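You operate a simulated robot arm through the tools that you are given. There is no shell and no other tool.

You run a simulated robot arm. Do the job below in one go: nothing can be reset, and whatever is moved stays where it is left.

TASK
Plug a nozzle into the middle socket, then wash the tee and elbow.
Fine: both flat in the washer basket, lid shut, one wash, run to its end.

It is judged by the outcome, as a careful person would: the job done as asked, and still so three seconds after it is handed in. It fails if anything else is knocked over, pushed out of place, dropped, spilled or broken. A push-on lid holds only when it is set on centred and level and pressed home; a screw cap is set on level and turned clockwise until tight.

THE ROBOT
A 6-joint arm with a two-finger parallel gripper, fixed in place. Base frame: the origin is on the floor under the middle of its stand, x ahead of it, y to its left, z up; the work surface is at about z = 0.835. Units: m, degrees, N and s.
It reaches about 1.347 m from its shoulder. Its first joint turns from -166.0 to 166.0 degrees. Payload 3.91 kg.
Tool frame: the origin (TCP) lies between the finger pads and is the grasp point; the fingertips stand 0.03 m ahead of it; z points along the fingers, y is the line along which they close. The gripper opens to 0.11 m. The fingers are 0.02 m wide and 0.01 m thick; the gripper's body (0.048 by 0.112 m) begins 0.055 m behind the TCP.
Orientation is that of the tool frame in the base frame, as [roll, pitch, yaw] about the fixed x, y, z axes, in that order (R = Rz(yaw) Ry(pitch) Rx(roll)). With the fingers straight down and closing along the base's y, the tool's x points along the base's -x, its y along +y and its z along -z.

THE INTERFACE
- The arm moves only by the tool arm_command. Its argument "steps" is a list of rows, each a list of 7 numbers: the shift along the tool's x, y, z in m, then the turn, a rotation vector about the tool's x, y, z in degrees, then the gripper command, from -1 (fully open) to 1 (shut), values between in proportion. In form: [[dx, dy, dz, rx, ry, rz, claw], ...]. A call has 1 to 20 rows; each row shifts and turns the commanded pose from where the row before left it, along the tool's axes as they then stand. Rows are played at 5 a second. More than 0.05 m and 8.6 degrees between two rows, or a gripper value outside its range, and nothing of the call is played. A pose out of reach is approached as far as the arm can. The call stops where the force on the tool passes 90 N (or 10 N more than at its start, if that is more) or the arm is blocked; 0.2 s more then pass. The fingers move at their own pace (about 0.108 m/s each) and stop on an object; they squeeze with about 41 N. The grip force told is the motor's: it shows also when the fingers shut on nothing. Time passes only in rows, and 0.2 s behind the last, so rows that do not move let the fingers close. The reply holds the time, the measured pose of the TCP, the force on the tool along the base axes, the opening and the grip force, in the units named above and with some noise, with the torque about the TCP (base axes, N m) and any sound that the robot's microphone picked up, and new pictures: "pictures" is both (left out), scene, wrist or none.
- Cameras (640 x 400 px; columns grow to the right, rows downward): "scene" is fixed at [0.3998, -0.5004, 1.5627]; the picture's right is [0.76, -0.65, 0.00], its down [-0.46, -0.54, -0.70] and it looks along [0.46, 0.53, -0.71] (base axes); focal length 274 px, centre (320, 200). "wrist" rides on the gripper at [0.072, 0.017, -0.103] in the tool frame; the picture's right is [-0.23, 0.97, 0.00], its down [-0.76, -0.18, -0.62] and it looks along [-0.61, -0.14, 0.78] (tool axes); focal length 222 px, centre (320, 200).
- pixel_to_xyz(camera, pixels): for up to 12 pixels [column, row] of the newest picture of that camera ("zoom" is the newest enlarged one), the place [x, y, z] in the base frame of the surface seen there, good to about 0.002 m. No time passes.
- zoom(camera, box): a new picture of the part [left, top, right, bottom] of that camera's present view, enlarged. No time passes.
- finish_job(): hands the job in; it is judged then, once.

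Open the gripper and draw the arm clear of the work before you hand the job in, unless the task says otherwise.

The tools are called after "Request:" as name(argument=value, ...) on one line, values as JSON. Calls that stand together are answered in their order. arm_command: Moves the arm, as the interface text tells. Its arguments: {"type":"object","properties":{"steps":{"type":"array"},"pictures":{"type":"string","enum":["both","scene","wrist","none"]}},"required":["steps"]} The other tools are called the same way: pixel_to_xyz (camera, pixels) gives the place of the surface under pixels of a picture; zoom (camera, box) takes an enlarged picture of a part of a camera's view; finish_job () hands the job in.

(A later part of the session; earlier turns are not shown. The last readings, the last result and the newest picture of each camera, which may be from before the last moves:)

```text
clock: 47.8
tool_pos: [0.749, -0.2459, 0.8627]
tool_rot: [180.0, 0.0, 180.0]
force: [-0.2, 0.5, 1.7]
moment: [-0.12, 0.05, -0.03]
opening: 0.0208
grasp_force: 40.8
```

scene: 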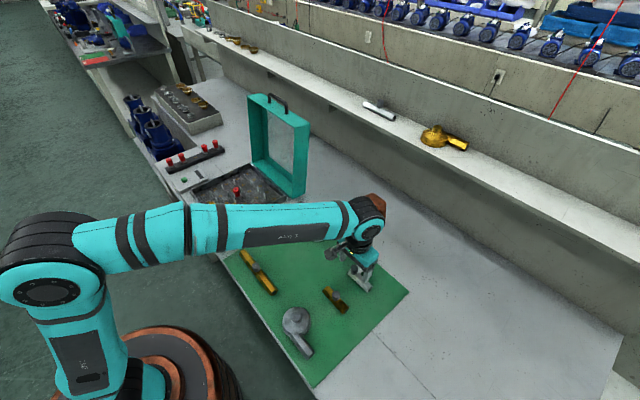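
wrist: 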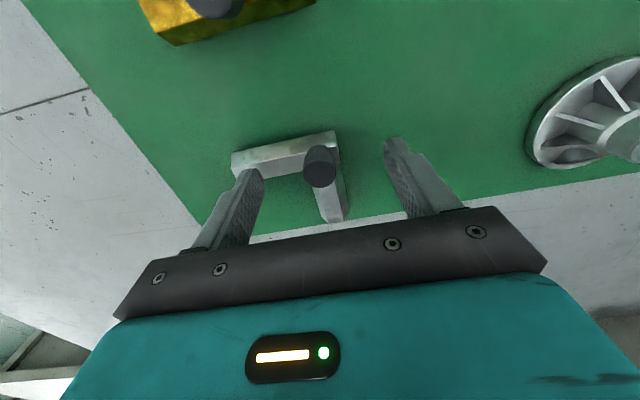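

Gripped at 20.8 mm. I lift slowly and check that the elbow hangs level.

Request:
arm_command(steps=[[0, 0, -0.005, 0, 0, 0, 1], [0, 0, -0.01, 0, 0, 0, 1], [0, 0, -0.02, 0, 0, 0, 1], [0, 0, -0.03, 0, 0, 0, 1], [0, 0, -0.035, 0, 0, 0, 1], [0, 0, -0.04, 0, 0, 0, 1], [0, 0, 0, 0, 0, 0, 1]], pictures="both")

Request:
zoom(camera="scene", box=[320, 200, 400, 280])

Request:
zoom(camera="wrist", box=[220, 80, 440, 230])

```text
clock: 49.4
tool_pos: [0.7478, -0.2455, 1.0016]
tool_rot: [-180.0, 0.1, 180.0]
force: [0.7, -0.6, -1.3]
moment: [0.02, 0.05, 0.0]
opening: 0.0204
grasp_force: 41.1
```

scene: 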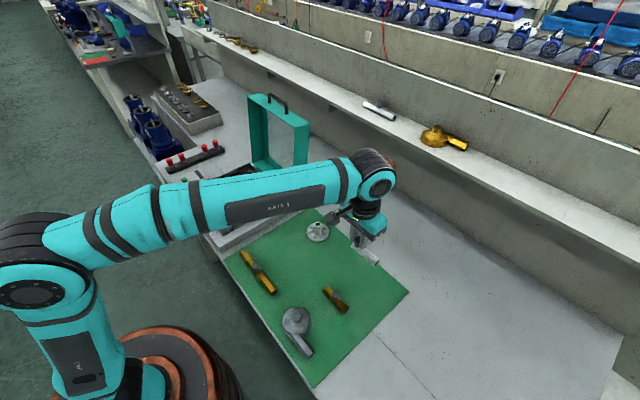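
wrist: 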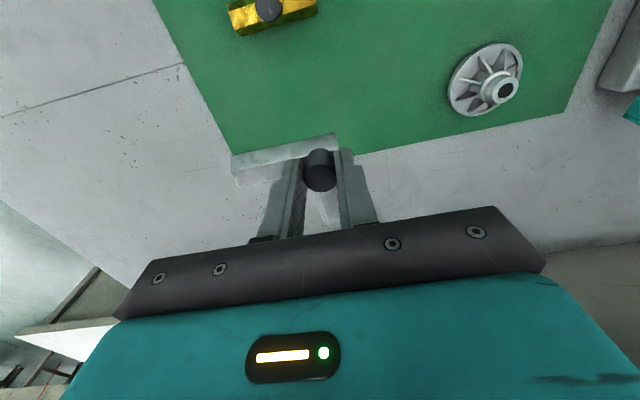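

```text
5.00 times, centred on (360, 240) of scene
```

zoom: 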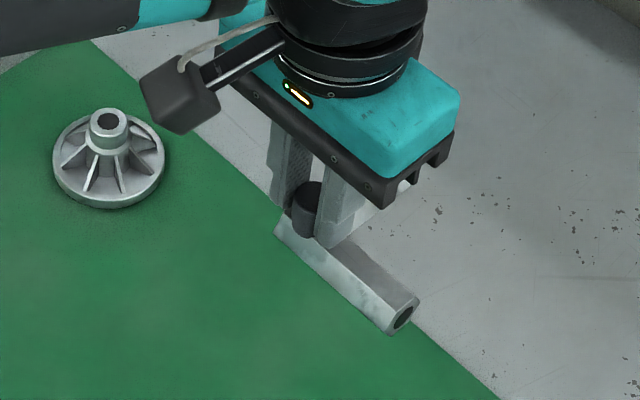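

```text
2.67 times, centred on (330, 155) of wrist
```

zoom: 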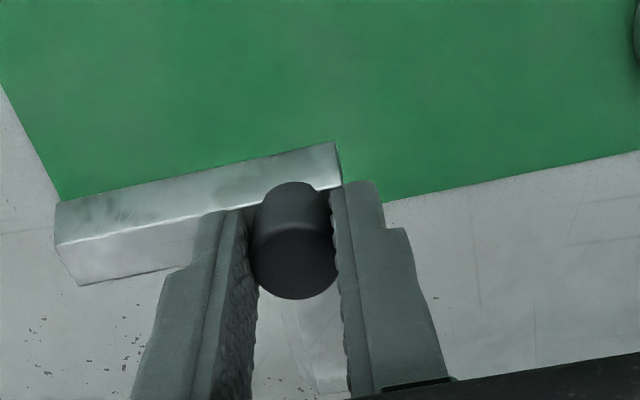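

The elbow hangs level. To keep the wrist block clear of the open lid, I'll lay it with its corner at ring [0.592,0.298] (arms along x=0.592 and y=0.298, clear of nozzle and tee); moving there at height.

Request:
arm_command(steps=[[0.0196, 0.042, 0, 0, 0, 0, 1], [0.0196, 0.042, 0, 0, 0, 0, 1], [0.0196, 0.042, 0, 0, 0, 0, 1], [0.0196, 0.042, 0, 0, 0, 0, 1], [0.0196, 0.042, 0, 0, 0, 0, 1], [0.0196, 0.042, 0, 0, 0, 0, 1], [0.0196, 0.042, 0, 0, 0, 0, 1], [0.0193, 0.042, 0, 0, 0, 0, 1], [0, 0.042, 0, 0, 0, 0, 1], [0, 0.042, 0, 0, 0, 0, 1], [0, 0.042, 0, 0, 0, 0, 1], [0, 0.042, 0, 0, 0, 0, 1], [0, 0.0395, 0, 0, 0, 0, 1], [0, 0, 0.03, 0, 0, 0, 1], [0, 0, 0, 0, 0, 0, 1]], pictures="both")

Request:
zoom(camera="scene", box=[180, 150, 290, 230])

Request:
zoom(camera="wrist", box=[200, 40, 460, 220])

```text
clock: 52.6
tool_pos: [0.5932, 0.2971, 0.9715]
tool_rot: [-179.9, 0.0, 180.0]
force: [-0.4, -0.8, -0.8]
moment: [0.04, 0.04, 0.0]
opening: 0.021
grasp_force: 40.6
```

scene: 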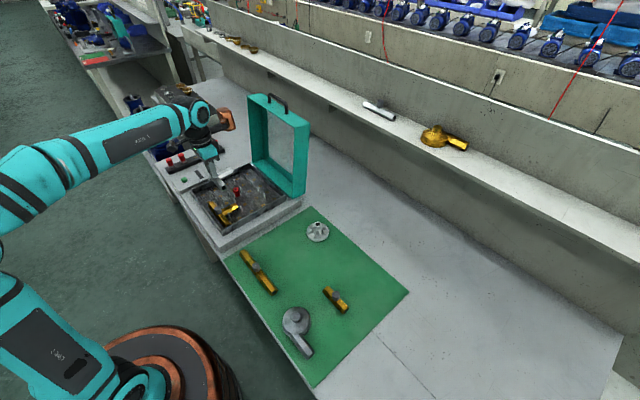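
wrist: 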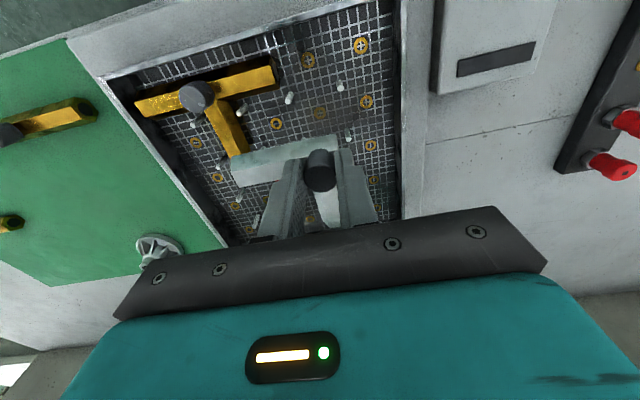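

```text
5.00 times, centred on (235, 190) of scene
```

zoom: 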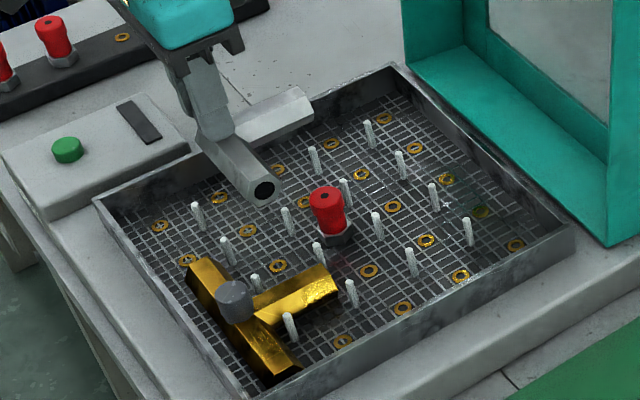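

```text
2.22 times, centred on (330, 130) of wrist
```

zoom: 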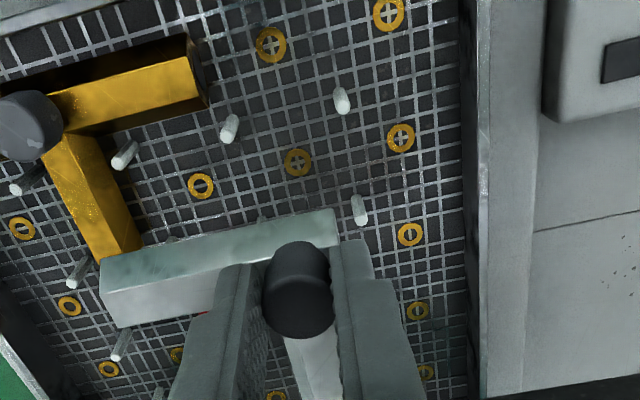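

The elbow is above its slot. I lower to just above the pegs and check.

Request:
arm_command(steps=[[0.0005, 0, 0.025, 0, 0, 0, 1], [0, 0, 0.018, 0, 0, 0, 1], [0, 0, 0, 0, 0, 0, 1], [0, 0, 0, 0, 0, 0, 1]], pictures="both")

Request:
zoom(camera="scene", box=[200, 165, 260, 215])

Request:
zoom(camera="wrist", box=[200, 40, 460, 220])

```text
clock: 53.6
tool_pos: [0.5923, 0.2973, 0.9304]
tool_rot: [180.0, 0.0, 180.0]
force: [0.4, 0.2, -1.5]
moment: [0.04, 0.02, -0.03]
opening: 0.0208
grasp_force: 41.0
```

scene: 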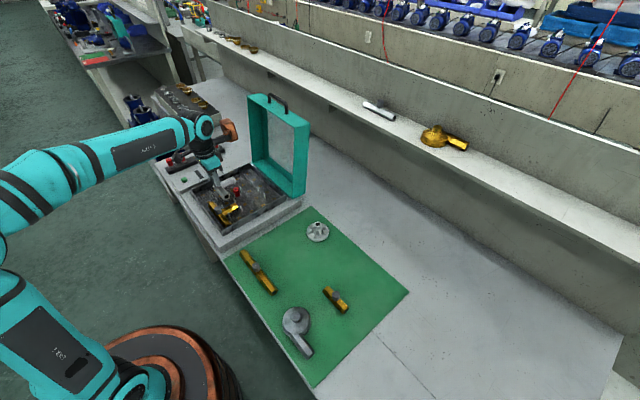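
wrist: 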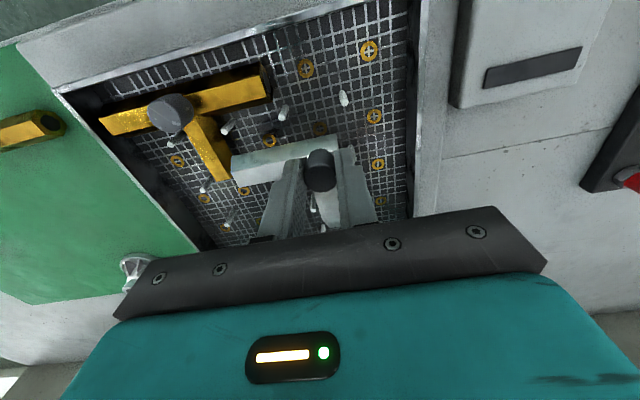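

```text
8.00 times, centred on (230, 190) of scene
```

zoom: 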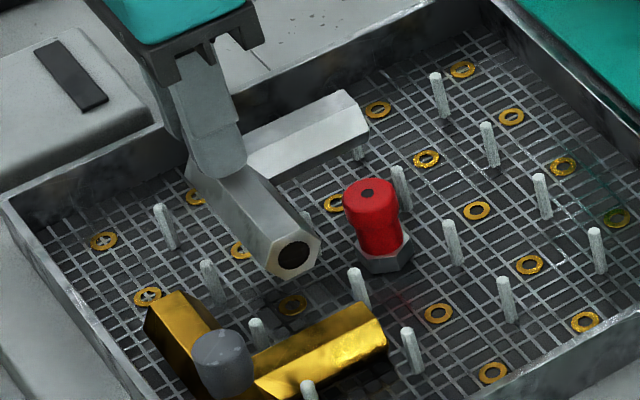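

```text
2.22 times, centred on (330, 130) of wrist
```

zoom: 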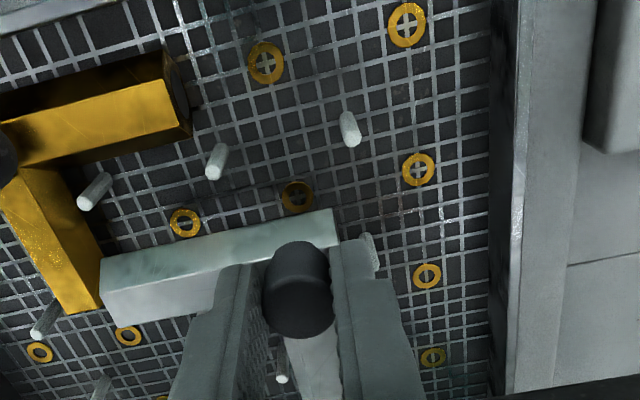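

Clearances to tee, nozzle and pegs look good. I lower between the pegs.

Request:
arm_command(steps=[[0, 0, 0.008, 0, 0, 0, 1], [0, 0, 0.008, 0, 0, 0, 1], [0, 0, 0.006, 0, 0, 0, 1], [0, 0, 0.005, 0, 0, 0, 1], [0, 0, 0, 0, 0, 0, 1]], pictures="none")

```text
clock: 54.8
tool_pos: [0.5908, 0.2964, 0.9024]
tool_rot: [180.0, -0.1, -180.0]
force: [0.7, 0.2, -1.4]
moment: [0.01, 0.03, -0.04]
opening: 0.0206
grasp_force: 41.2
```

No contact yet; I continue in 1 mm steps to about 0.897.

Request:
arm_command(steps=[[0, 0, 0.002, 0, 0, 0, 1], [0, 0, 0.001, 0, 0, 0, 1], [0, 0, 0.001, 0, 0, 0, 1], [0, 0, 0.0008, 0, 0, 0, 1], [0, 0, 0, 0, 0, 0, 1]], pictures="scene")

Request:
zoom(camera="scene", box=[200, 165, 260, 215])

```text
clock: 56.0
tool_pos: [0.5921, 0.2987, 0.8982]
tool_rot: [-179.9, -0.1, -180.0]
force: [0.6, 0.8, -1.8]
moment: [0.01, -0.01, 0.0]
opening: 0.0209
grasp_force: 40.8
```

scene: 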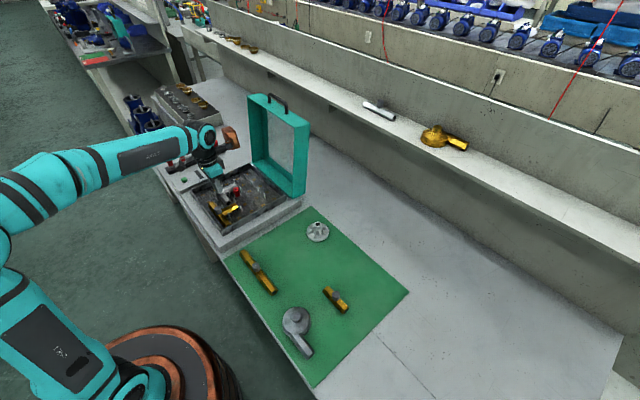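

```text
8.00 times, centred on (230, 190) of scene
```

zoom: 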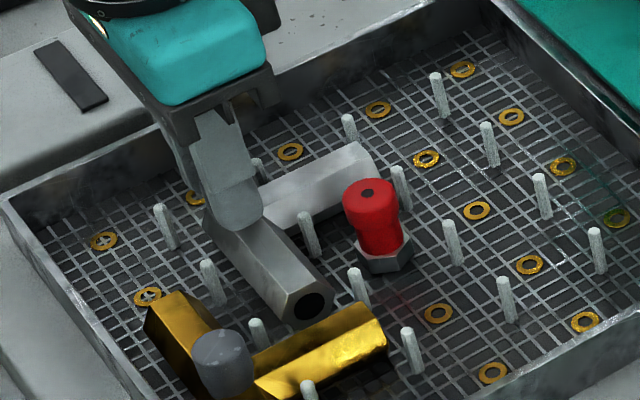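

Still hanging (-1.8 N) at z=0.898. I lower a bit more until contact.

Request:
arm_command(steps=[[0, 0, 0.0008, 0, 0, 0, 1], [0, 0, 0.0008, 0, 0, 0, 1], [0, 0, 0, 0, 0, 0, 1]], pictures="none")

```text
clock: 56.8
tool_pos: [0.592, 0.2977, 0.8968]
tool_rot: [180.0, 0.0, -179.9]
force: [-0.3, 3.1, 13.8]
moment: [-0.26, -0.02, -0.03]
opening: 0.0209
grasp_force: 41.0
```

Contact (Fz +13.8 N) at z=0.8968, so the elbow rests on the basket floor. I ease up slightly, open partly and rise.

Request:
arm_command(steps=[[0, 0, -0.0006, 0, 0, 0, 1], [0, 0, 0, 0, 0, 0, 0.5], [0, 0, 0, 0, 0, 0, 0.35], [0, 0, 0, 0, 0, 0, 0.2], [0, 0, -0.01, 0, 0, 0, 0.2], [0, 0, -0.03, 0, 0, 0, 0.2], [0, 0, -0.045, 0, 0, 0, 0.2], [0, 0, -0.045, 0, 0, 0, 0.2], [0, 0, -0.045, 0, 0, 0, 0.2]], pictures="both")

Request:
zoom(camera="scene", box=[195, 165, 265, 225])

Request:
zoom(camera="wrist", box=[160, 0, 480, 200])

```text
clock: 58.8
tool_pos: [0.5905, 0.2962, 1.0706]
tool_rot: [180.0, 0.0, -180.0]
force: [-0.3, 0.8, -1.2]
moment: [-0.03, 0.02, 0.01]
opening: 0.0442
grasp_force: 0.0
```

scene: 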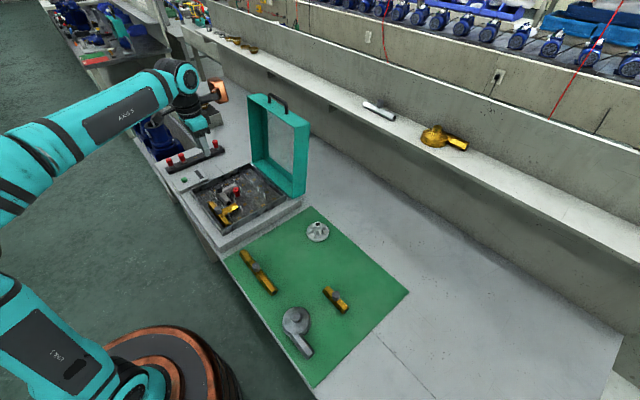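
wrist: 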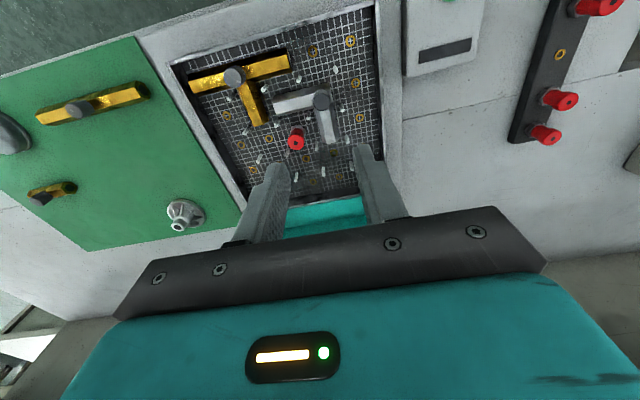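

```text
6.67 times, centred on (230, 195) of scene
```

zoom: 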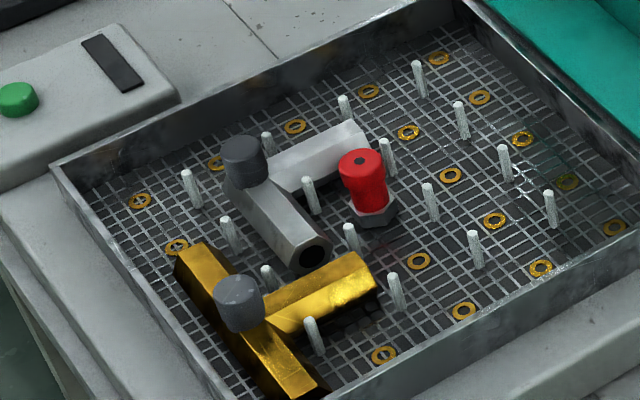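

```text
2.00 times, centred on (320, 100) of wrist
```

zoom: 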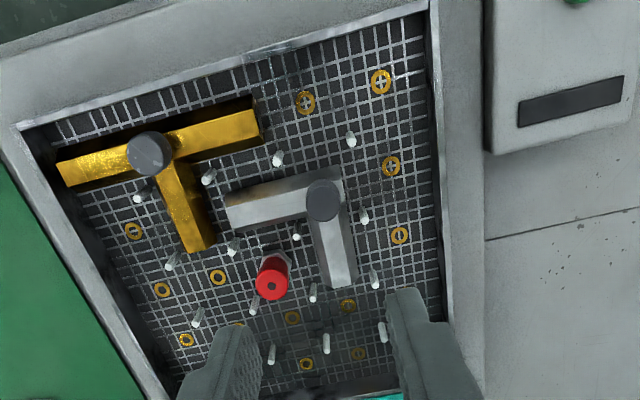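

Both parts sit between the pegs. I verify the elbow's flatness from the wrist zoom and re-measure the lid and handle.

Request:
pixel_to_xyz(camera="zoom", pixels=[[237, 212], [280, 200], [340, 275], [330, 235], [322, 200], [150, 152], [75, 172], [255, 130], [205, 240], [272, 285]])

Request:
zoom(camera="scene", box=[240, 85, 320, 205])

```text
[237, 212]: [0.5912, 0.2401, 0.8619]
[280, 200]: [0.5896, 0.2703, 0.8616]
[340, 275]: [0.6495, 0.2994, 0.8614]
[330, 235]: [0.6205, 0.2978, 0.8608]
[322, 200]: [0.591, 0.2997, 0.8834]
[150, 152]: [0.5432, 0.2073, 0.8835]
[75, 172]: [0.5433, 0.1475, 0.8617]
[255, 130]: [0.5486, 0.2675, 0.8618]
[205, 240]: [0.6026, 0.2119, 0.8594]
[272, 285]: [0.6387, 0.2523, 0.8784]
```

```text
3.33 times, centred on (280, 145) of scene
```

zoom: 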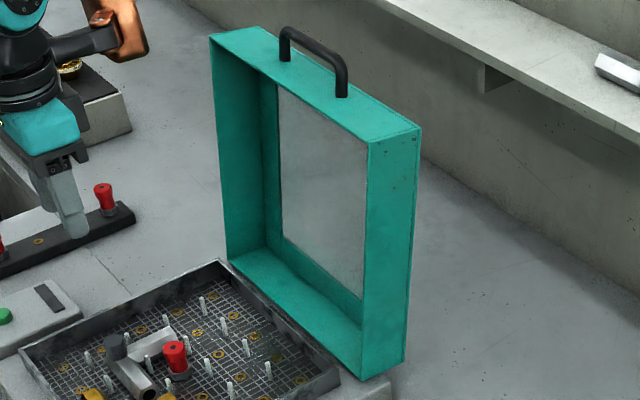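

Request:
pixel_to_xyz(camera="zoom", pixels=[[316, 47], [288, 31], [340, 64], [287, 57], [342, 93], [215, 38], [368, 143], [418, 128], [232, 260], [365, 374], [402, 364], [388, 250]])

Request:
pixel_to_xyz(camera="zoom", pixels=[[325, 200], [350, 280], [270, 255], [300, 290], [340, 330], [245, 255], [325, 340], [370, 250], [365, 350], [315, 52], [380, 385]])

```text
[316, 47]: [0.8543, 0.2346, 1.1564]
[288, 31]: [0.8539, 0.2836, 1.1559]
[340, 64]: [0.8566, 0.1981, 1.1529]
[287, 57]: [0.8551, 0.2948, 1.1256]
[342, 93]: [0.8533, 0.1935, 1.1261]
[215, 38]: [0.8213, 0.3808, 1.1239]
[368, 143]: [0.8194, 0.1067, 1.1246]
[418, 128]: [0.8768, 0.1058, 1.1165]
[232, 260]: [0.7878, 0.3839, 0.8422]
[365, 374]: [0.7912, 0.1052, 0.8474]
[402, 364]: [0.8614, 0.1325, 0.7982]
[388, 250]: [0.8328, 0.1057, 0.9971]
```

```text
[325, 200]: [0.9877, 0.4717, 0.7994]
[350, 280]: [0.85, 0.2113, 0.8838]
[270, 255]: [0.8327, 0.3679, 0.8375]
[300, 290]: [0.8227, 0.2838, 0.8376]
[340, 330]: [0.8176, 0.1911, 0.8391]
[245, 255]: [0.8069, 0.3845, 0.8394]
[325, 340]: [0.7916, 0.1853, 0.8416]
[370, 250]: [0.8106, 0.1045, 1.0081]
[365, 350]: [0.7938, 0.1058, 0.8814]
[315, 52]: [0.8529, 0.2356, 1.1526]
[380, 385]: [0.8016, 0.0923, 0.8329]
```

Elbow and tee are flat (tops ≈0.8615 throughout). The handle bar is centred near [0.854,0.244,1.151] and the lid leans back ~6°. I raise the arm and turn the gripper 90° so the fingers close along x.

Request:
arm_command(steps=[[0, 0, -0.015, 0, 0, -8.5, 0.2], [0, 0, -0.015, 0, 0, -8.5, 0.2], [0, 0, -0.015, 0, 0, -8.5, 0.2], [0, 0, -0.015, 0, 0, -8.5, 0.2], [0, 0, -0.015, 0, 0, -8.5, 0.2], [0, 0, -0.015, 0, 0, -8.5, 0.2], [0, 0, -0.015, 0, 0, -8.5, 0.2], [0, 0, -0.015, 0, 0, -8.5, 0.2], [0, 0, -0.015, 0, 0, -8.5, 0.2], [0, 0, -0.01, 0, 0, -8.5, 0.2], [0, 0, 0, 0, 0, -5, 0.2], [0, 0, 0, 0, 0, 0, 0.2]], pictures="both")

```text
clock: 61.4
tool_pos: [0.5916, 0.2974, 1.217]
tool_rot: [-180.0, 0.0, -90.0]
force: [0.2, 0.5, -0.2]
moment: [0.0, 0.0, 0.0]
opening: 0.0442
grasp_force: 0.1
```

scene: 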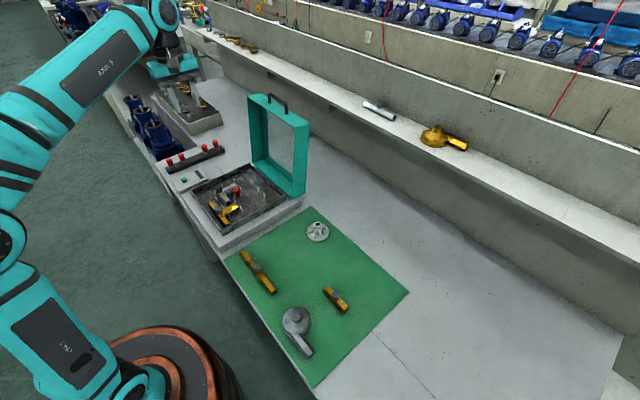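
wrist: 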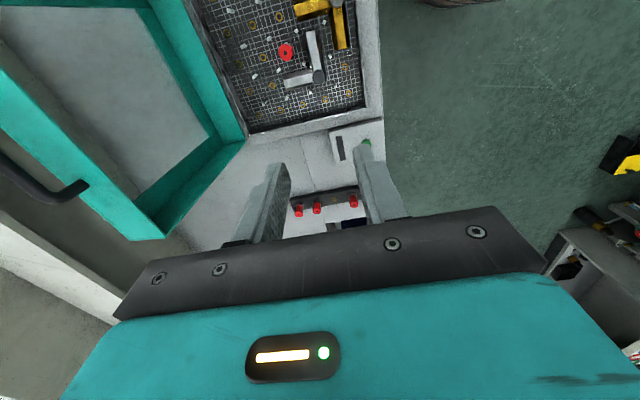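

The tool now closes along x (tool y = -x, tool x = -y). I move above the handle at z≈1.217, with the tips clear of the bar.

Request:
arm_command(steps=[[0.009, -0.0437, 0, 0, 0, 0, 0.2], [0.009, -0.0437, 0, 0, 0, 0, 0.2], [0.009, -0.0437, 0, 0, 0, 0, 0.2], [0.009, -0.0437, 0, 0, 0, 0, 0.2], [0.009, -0.0437, 0, 0, 0, 0, 0.2], [0.0084, -0.0437, 0, 0, 0, 0, 0.2], [0, 0, 0, 0, 0, 0, 0.2], [0, 0, 0, 0, 0, 0, 0.2]], pictures="both")

Request:
zoom(camera="wrist", box=[200, 60, 460, 240])

Request:
zoom(camera="scene", box=[230, 50, 330, 150])

```text
clock: 63.2
tool_pos: [0.8405, 0.2399, 1.1979]
tool_rot: [-179.7, 0.1, -90.0]
force: [0.3, -0.7, 0.6]
moment: [0.03, 0.03, 0.0]
opening: 0.044
grasp_force: 0.0
out of reach, approached as far as the arm can: row 6
```

scene: 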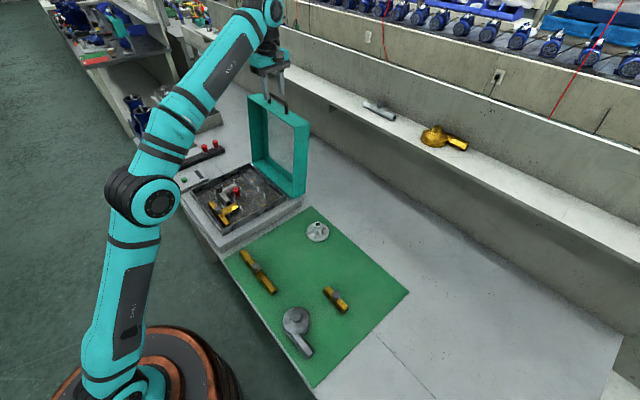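
wrist: 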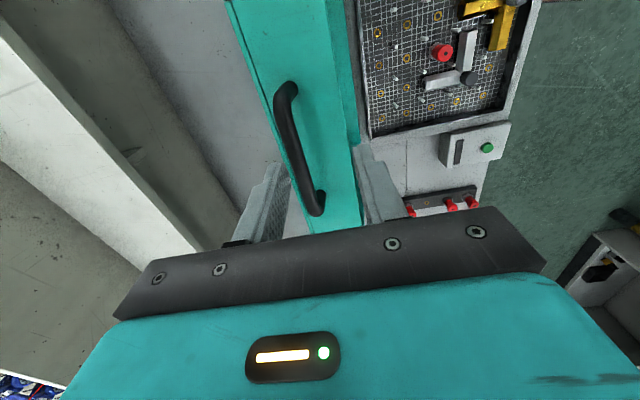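

```text
2.22 times, centred on (330, 150) of wrist
```

zoom: 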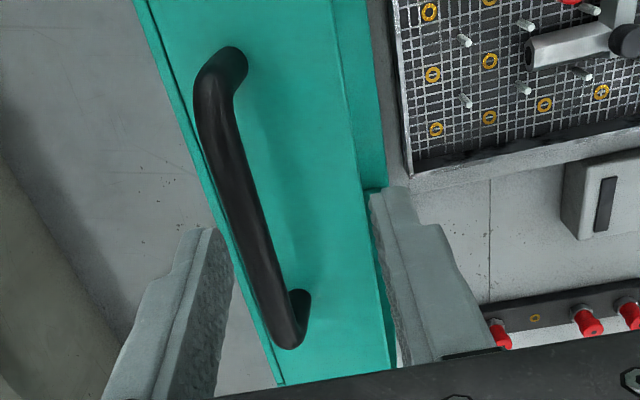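

```text
4.00 times, centred on (280, 100) of scene
```

zoom: 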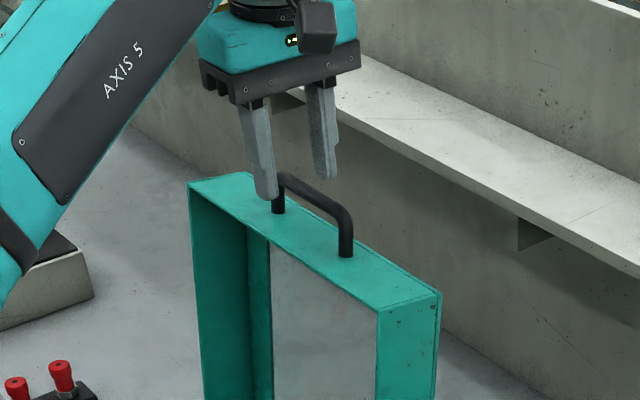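

The arm is at its reach limit straight down ([0.8405,0.240,1.198]), with the bar between the fingers. I tilt the tool 12° (tips toward +x) to gain reach and open a bit wider before descending on the bar.

Request:
arm_command(steps=[[0, 0, 0, 4, 0, 0, 0], [0, 0, 0, 4, 0, 0, 0], [0, 0, 0, 4, 0, 0, 0], [0, 0, 0, 0, 0, 0, 0]], pictures="both")

Request:
zoom(camera="scene", box=[230, 50, 330, 150])

Request:
pixel_to_xyz(camera="scene", pixels=[[279, 100], [283, 103]])

```text
clock: 64.2
tool_pos: [0.8412, 0.2387, 1.1996]
tool_rot: [-167.8, 0.0, -89.9]
force: [-0.1, 0.7, 0.1]
moment: [0.02, -0.01, 0.0]
opening: 0.0549
grasp_force: 0.0
```

scene: 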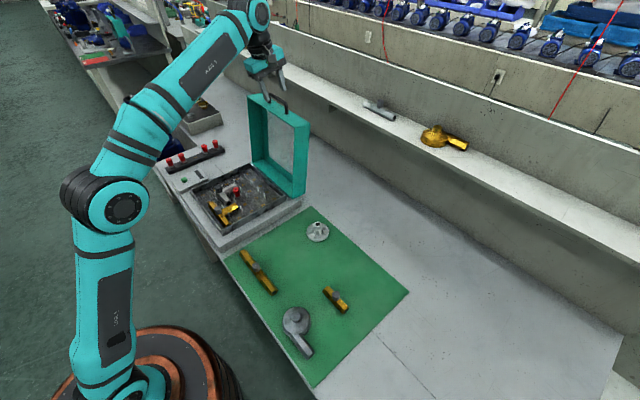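
wrist: 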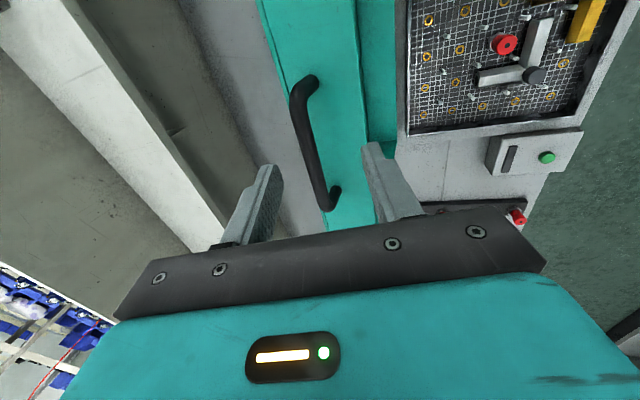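

```text
4.00 times, centred on (280, 100) of scene
```

zoom: 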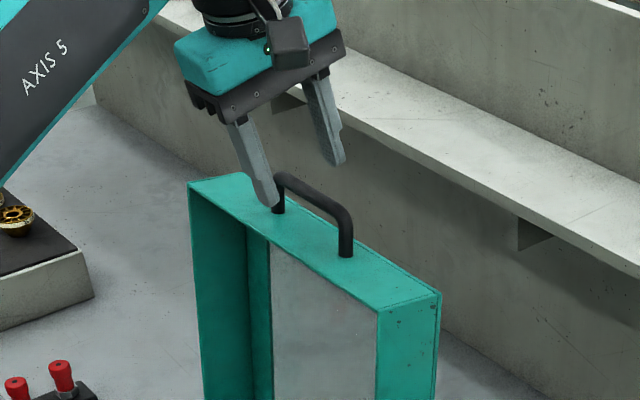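

```text
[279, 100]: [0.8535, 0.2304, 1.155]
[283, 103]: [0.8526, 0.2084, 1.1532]
```

The tool is tilted ~12° with the bar between the fingers. I descend along the tool axis about 31 mm so the bar sits ~18 mm ahead of the TCP.

Request:
arm_command(steps=[[0, -0.0027, 0.01, 0, 0, 0, 0.1], [0, 0, 0.011, 0, 0, 0, 0.1], [0, 0, 0.0105, 0, 0, 0, 0.1], [0, 0, 0, 0, 0, 0, 0.1]], pictures="both")

Request:
zoom(camera="scene", box=[250, 70, 310, 130])

Request:
zoom(camera="wrist", box=[220, 60, 440, 240])

```text
clock: 65.2
tool_pos: [0.8504, 0.2404, 1.1694]
tool_rot: [-168.0, 0.0, -90.0]
force: [0.2, -0.6, 0.8]
moment: [0.01, 0.02, 0.02]
opening: 0.0496
grasp_force: 0.0
```

scene: 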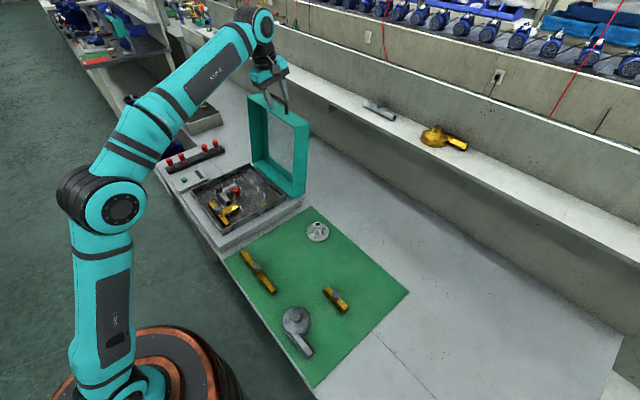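
wrist: 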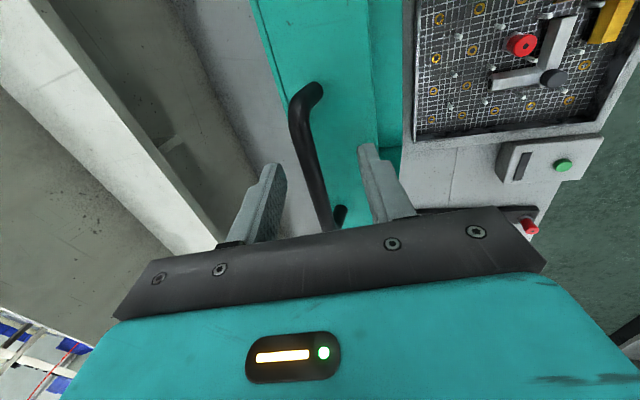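

```text
6.67 times, centred on (280, 100) of scene
```

zoom: 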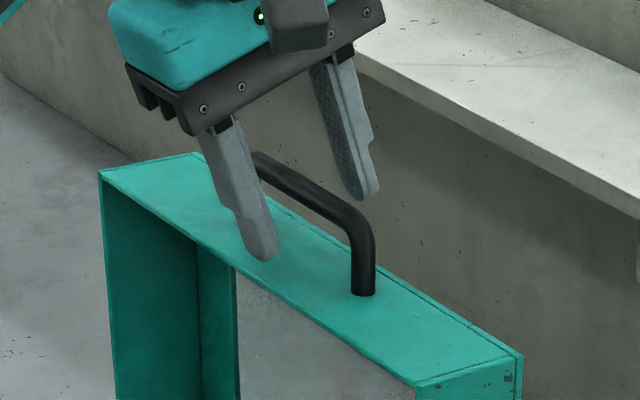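

```text
2.22 times, centred on (330, 150) of wrist
```

zoom: 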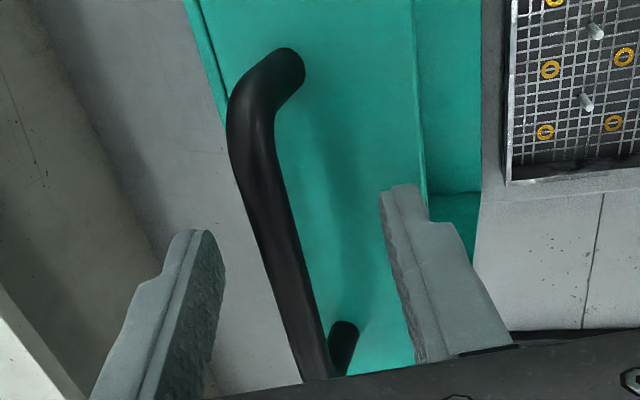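

The bar is between the two fingers, tips above the lid wall. I close on it.

Request:
arm_command(steps=[[0, 0, 0, 0, 0, 0, 1], [0, 0, 0, 0, 0, 0, 1], [0, 0, 0, 0, 0, 0, 1], [0, 0, 0, 0, 0, 0, 1]], pictures="scene")

Request:
zoom(camera="scene", box=[250, 70, 310, 130])

```text
clock: 66.2
tool_pos: [0.8514, 0.2401, 1.1701]
tool_rot: [-167.8, 0.0, -89.9]
force: [2.4, 0.1, 9.3]
moment: [0.2, -0.07, -0.24]
opening: 0.0119
grasp_force: 45.2
```

scene: 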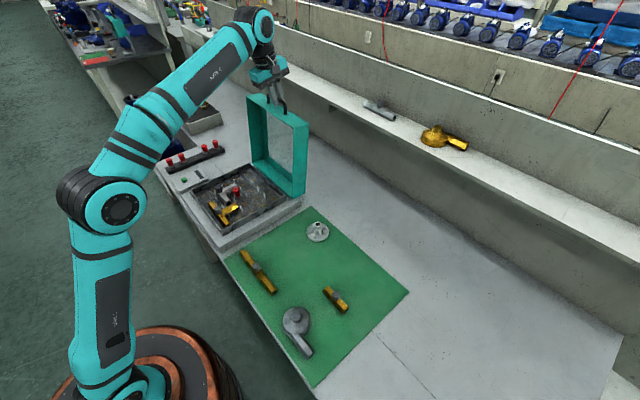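

```text
6.67 times, centred on (280, 100) of scene
```

zoom: 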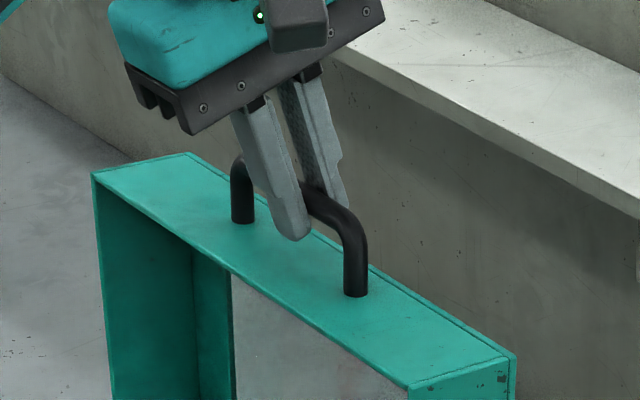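

Bar gripped (11.9 mm opening). I now swing the lid: follow the arc about the hinge (≈[0.788, z 0.838], radius 0.32), first three small rows, then check forces.

Request:
arm_command(steps=[[0, 0.0201, -0.0082, 0, 0, 0, 1], [0, 0.0212, -0.0069, 0, 0, 0, 1], [0, 0.0216, -0.0054, 0, 0, 0, 1], [0, 0, 0, 0, 0, 0, 1]], pictures="both")

Request:
zoom(camera="scene", box=[230, 70, 320, 210])

```text
clock: 67.2
tool_pos: [0.7861, 0.2406, 1.1756]
tool_rot: [-168.0, 0.0, -90.1]
force: [-1.1, -3.8, 7.9]
moment: [0.16, 0.01, -0.07]
opening: 0.0116
grasp_force: 45.1
```

scene: 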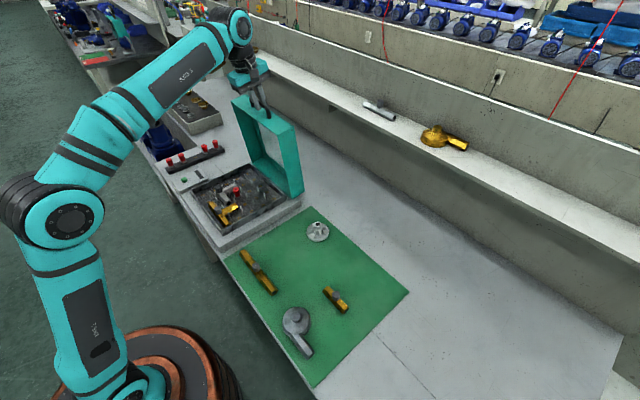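
wrist: 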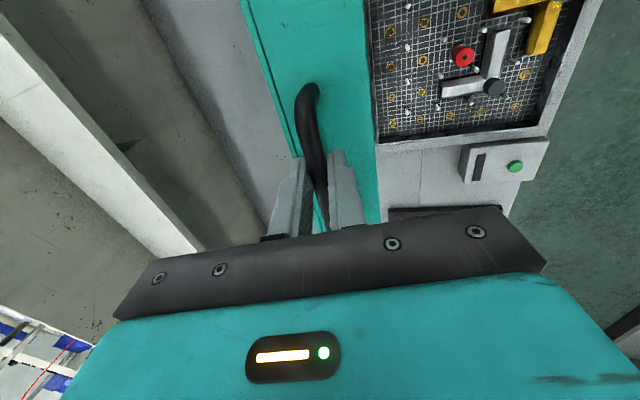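

```text
2.86 times, centred on (275, 140) of scene
```

zoom: 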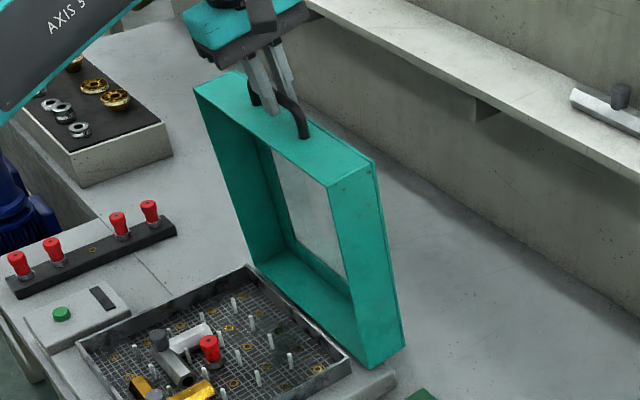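

The lid follows with small forces (8 N). I continue along the arc for six more rows.

Request:
arm_command(steps=[[0, 0.022, -0.0039, 0, 0, 0, 1], [0, 0.0222, -0.0024, 0, 0, 0, 1], [0, 0.0223, -0.0008, 0, 0, 0, 1], [0, 0.0222, 0.0008, 0, 0, 0, 1], [0, 0.0222, 0.0023, 0, 0, 0, 1], [0, 0.022, 0.0038, 0, 0, 0, 1], [0, 0, 0, 0, 0, 0, 1]], pictures="both")

Request:
zoom(camera="scene", box=[200, 70, 310, 210])

```text
clock: 68.8
tool_pos: [0.6531, 0.2407, 1.1488]
tool_rot: [-168.0, 0.1, -90.0]
force: [0.2, -7.8, -4.3]
moment: [-0.59, -0.03, 0.12]
opening: 0.0117
grasp_force: 45.1
```

scene: 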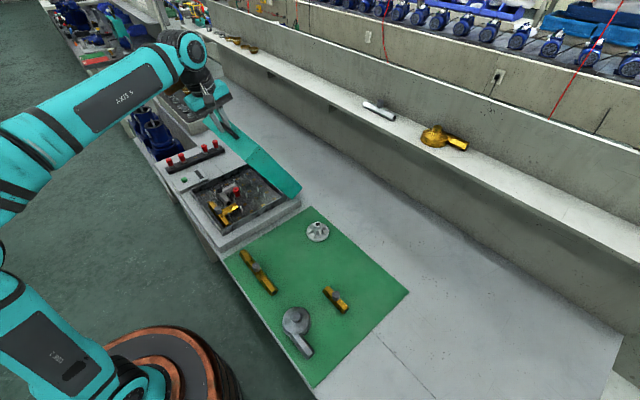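
wrist: 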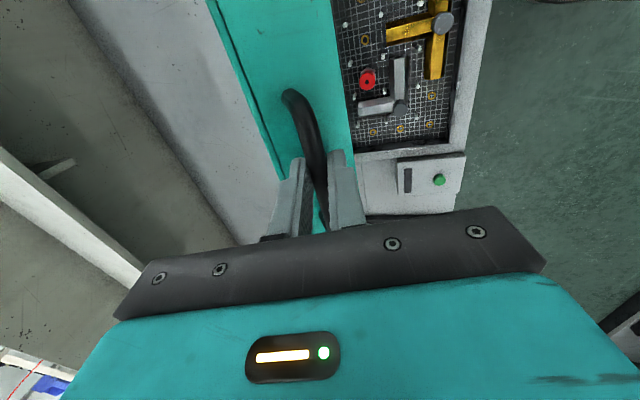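

```text
2.86 times, centred on (255, 140) of scene
```

zoom: 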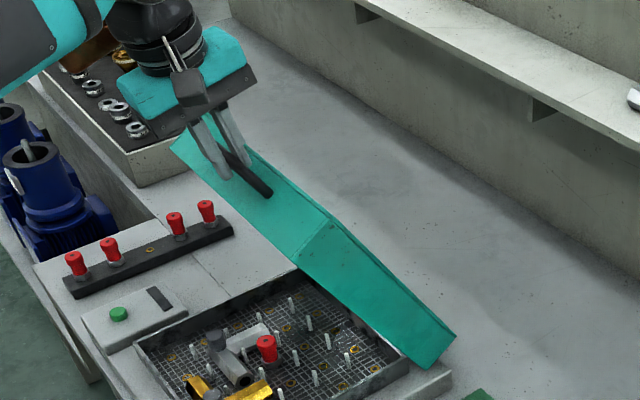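

Good. I continue the arc for seven more rows (lid past 45°).

Request:
arm_command(steps=[[0, 0.0217, 0.0054, 0, 0, 0, 1], [0, 0.0212, 0.0069, 0, 0, 0, 1], [0, 0.0207, 0.0084, 0, 0, 0, 1], [0, 0.0201, 0.0097, 0, 0, 0, 1], [0, 0.0193, 0.0111, 0, 0, 0, 1], [0, 0.0185, 0.0125, 0, 0, 0, 1], [0, 0.0175, 0.0137, 0, 0, 0, 1], [0, 0, 0, 0, 0, 0, 1]], pictures="both")

Request:
zoom(camera="scene", box=[170, 100, 310, 240])

```text
clock: 70.6
tool_pos: [0.5323, 0.2411, 1.0542]
tool_rot: [-167.9, 0.0, -90.1]
force: [-16.7, -3.3, 10.0]
moment: [-0.12, 0.13, 0.62]
opening: 0.0117
grasp_force: 44.8
```

scene: 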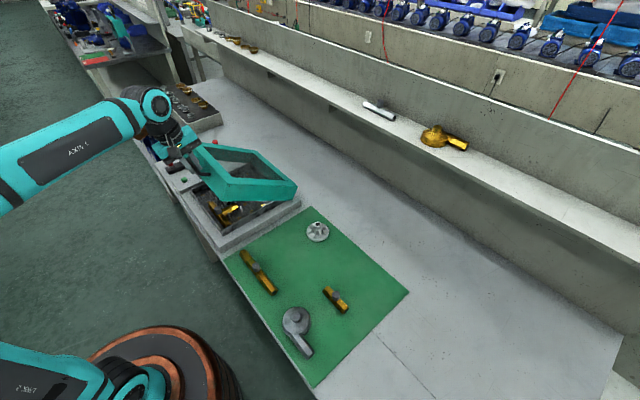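
wrist: 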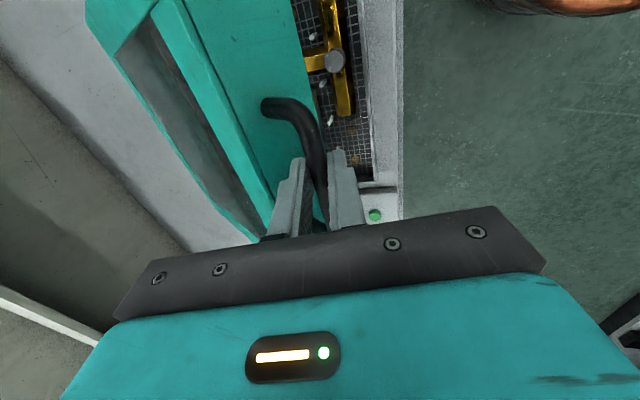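

```text
2.86 times, centred on (240, 170) of scene
```

zoom: 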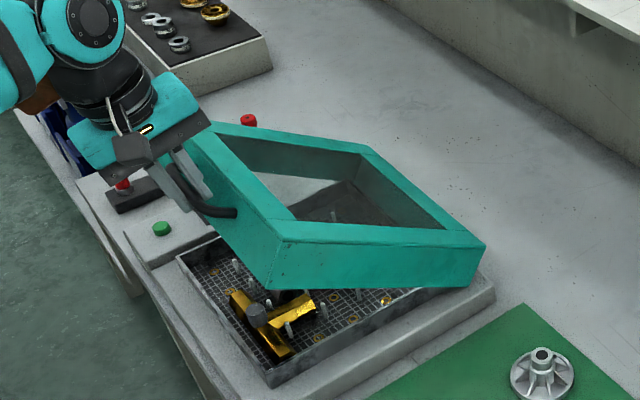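

Forces show a ~19 N outward radial push, so the hinge is ~2.5 mm nearer in x than assumed. I correct the arc and continue four rows.

Request:
arm_command(steps=[[0, 0.0185, 0.0128, 0, 0, 0, 1], [0, 0.0157, 0.016, 0, 0, 0, 1], [0, 0.0145, 0.0169, 0, 0, 0, 1], [0, 0.0132, 0.018, 0, 0, 0, 1], [0, 0, 0, 0, 0, 0, 1]], pictures="both")

Request:
zoom(camera="scene", box=[170, 120, 310, 240])

```text
clock: 71.8
tool_pos: [0.4856, 0.2417, 0.9785]
tool_rot: [-168.0, 0.0, -90.1]
force: [7.0, 7.2, -1.6]
moment: [-0.46, -0.16, 0.74]
opening: 0.0116
grasp_force: 45.0
```

scene: 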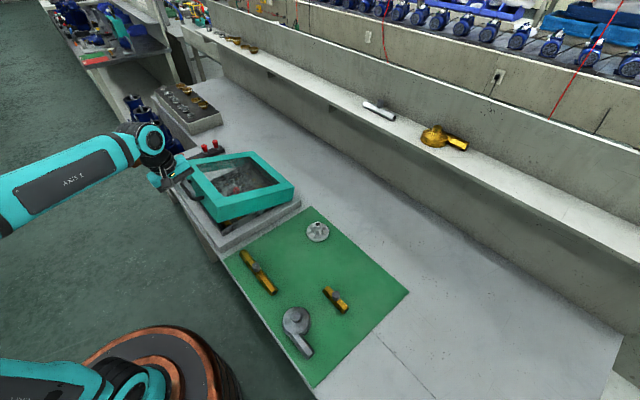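
wrist: 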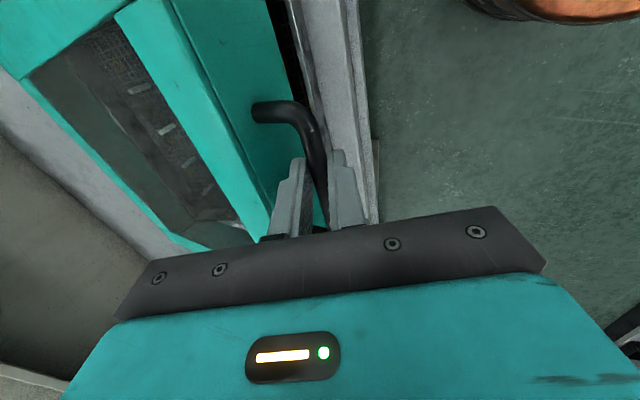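

```text
3.33 times, centred on (240, 180) of scene
```

zoom: 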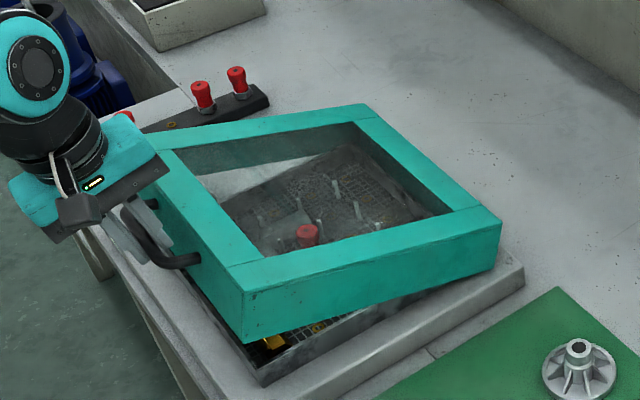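

Tracking well (bar within 1 mm of arc). Three more rows nearly to closure.

Request:
arm_command(steps=[[0, 0.0116, 0.0189, 0, 0, 0, 1], [0, 0.0106, 0.0196, 0, 0, 0, 1], [0, 0.0094, 0.0204, 0, 0, 0, 1], [0, 0, 0, 0, 0, 0, 1]], pictures="both")

Request:
zoom(camera="scene", box=[170, 120, 310, 240])

```text
clock: 72.8
tool_pos: [0.4656, 0.2395, 0.914]
tool_rot: [-168.1, 0.1, -90.1]
force: [-16.5, 3.6, 0.2]
moment: [-0.65, 0.23, 0.68]
opening: 0.0119
grasp_force: 45.2
```

scene: 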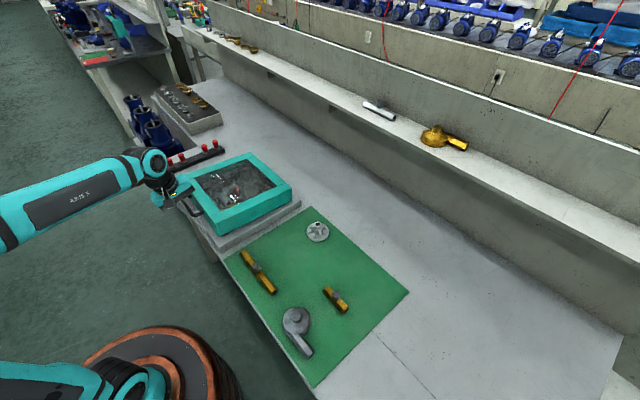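
wrist: 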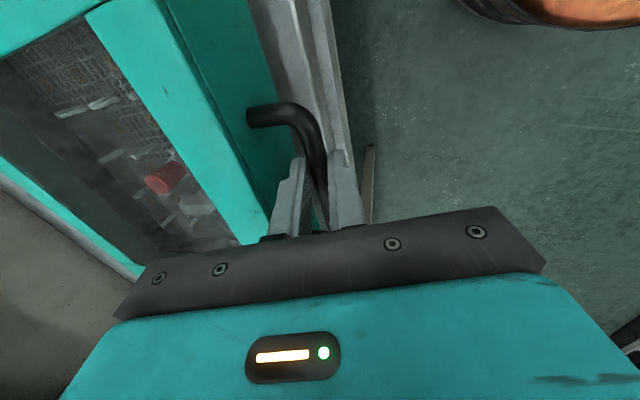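

```text
3.33 times, centred on (240, 180) of scene
```

zoom: 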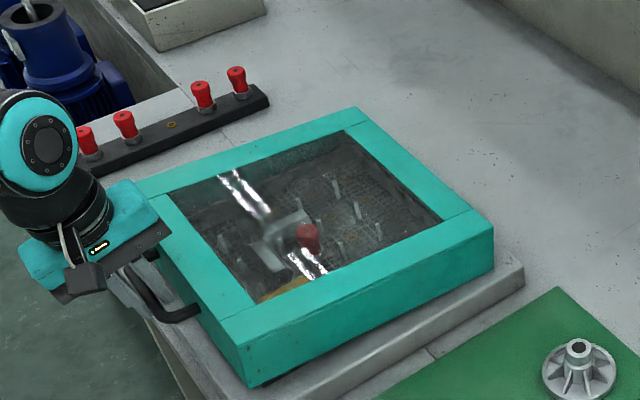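

Nearly closed, with a small outward push of 16 N. I lower the last 23 mm in small steps with 1 mm outward correction.

Request:
arm_command(steps=[[0, 0.0036, 0.0074, 0, 0, 0, 1], [0, 0.003, 0.0075, 0, 0, 0, 1], [0, 0, 0, 0, 0, 0, 1]], pictures="none")

```text
clock: 73.6
tool_pos: [0.4637, 0.2403, 0.8975]
tool_rot: [-168.0, 0.1, -90.1]
force: [2.6, 3.1, -3.9]
moment: [-0.1, -0.05, 0.86]
opening: 0.0117
grasp_force: 45.1
```

Request:
arm_command(steps=[[0, 0.001, 0.003, 0, 0, 0, 1], [0, 0.0008, 0.003, 0, 0, 0, 1], [0, 0, 0, 0, 0, 0, 1]], pictures="both")

Request:
zoom(camera="scene", box=[170, 120, 310, 240])

```text
clock: 74.4
tool_pos: [0.4619, 0.2392, 0.8922]
tool_rot: [-168.0, 0.0, -89.9]
force: [2.6, -4.1, -5.2]
moment: [-0.31, -0.01, 0.85]
opening: 0.0119
grasp_force: 45.1
```

scene: 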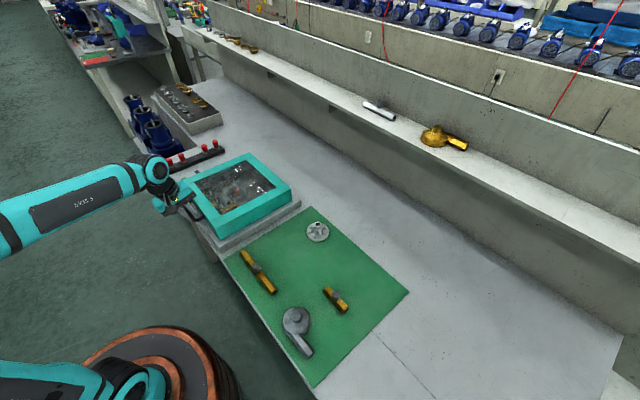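
wrist: 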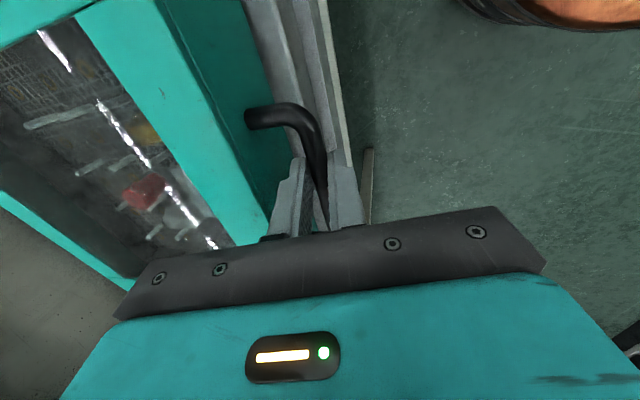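

```text
3.33 times, centred on (240, 180) of scene
```

zoom: 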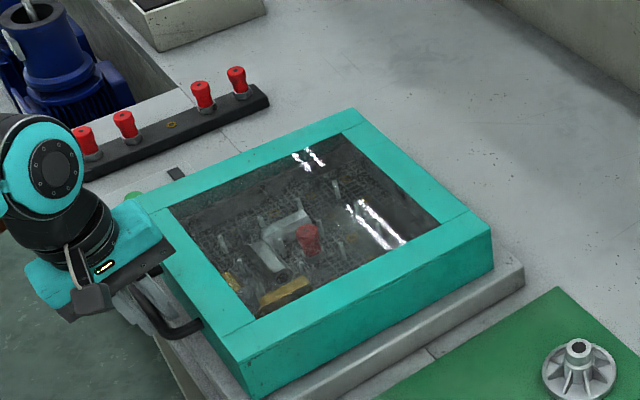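

The lid is almost down (Fz -5 N means I still carry it). I lower in 1–2 mm steps until it rests.

Request:
arm_command(steps=[[0, 0.0003, 0.0015, 0, 0, 0, 1], [0, 0.0003, 0.0015, 0, 0, 0, 1], [0, 0, 0, 0, 0, 0, 1]], pictures="none")

```text
clock: 75.2
tool_pos: [0.463, 0.2395, 0.8885]
tool_rot: [-168.0, 0.0, -90.0]
force: [-7.1, -5.9, -1.2]
moment: [-0.2, 0.1, 0.85]
opening: 0.0118
grasp_force: 45.0
```

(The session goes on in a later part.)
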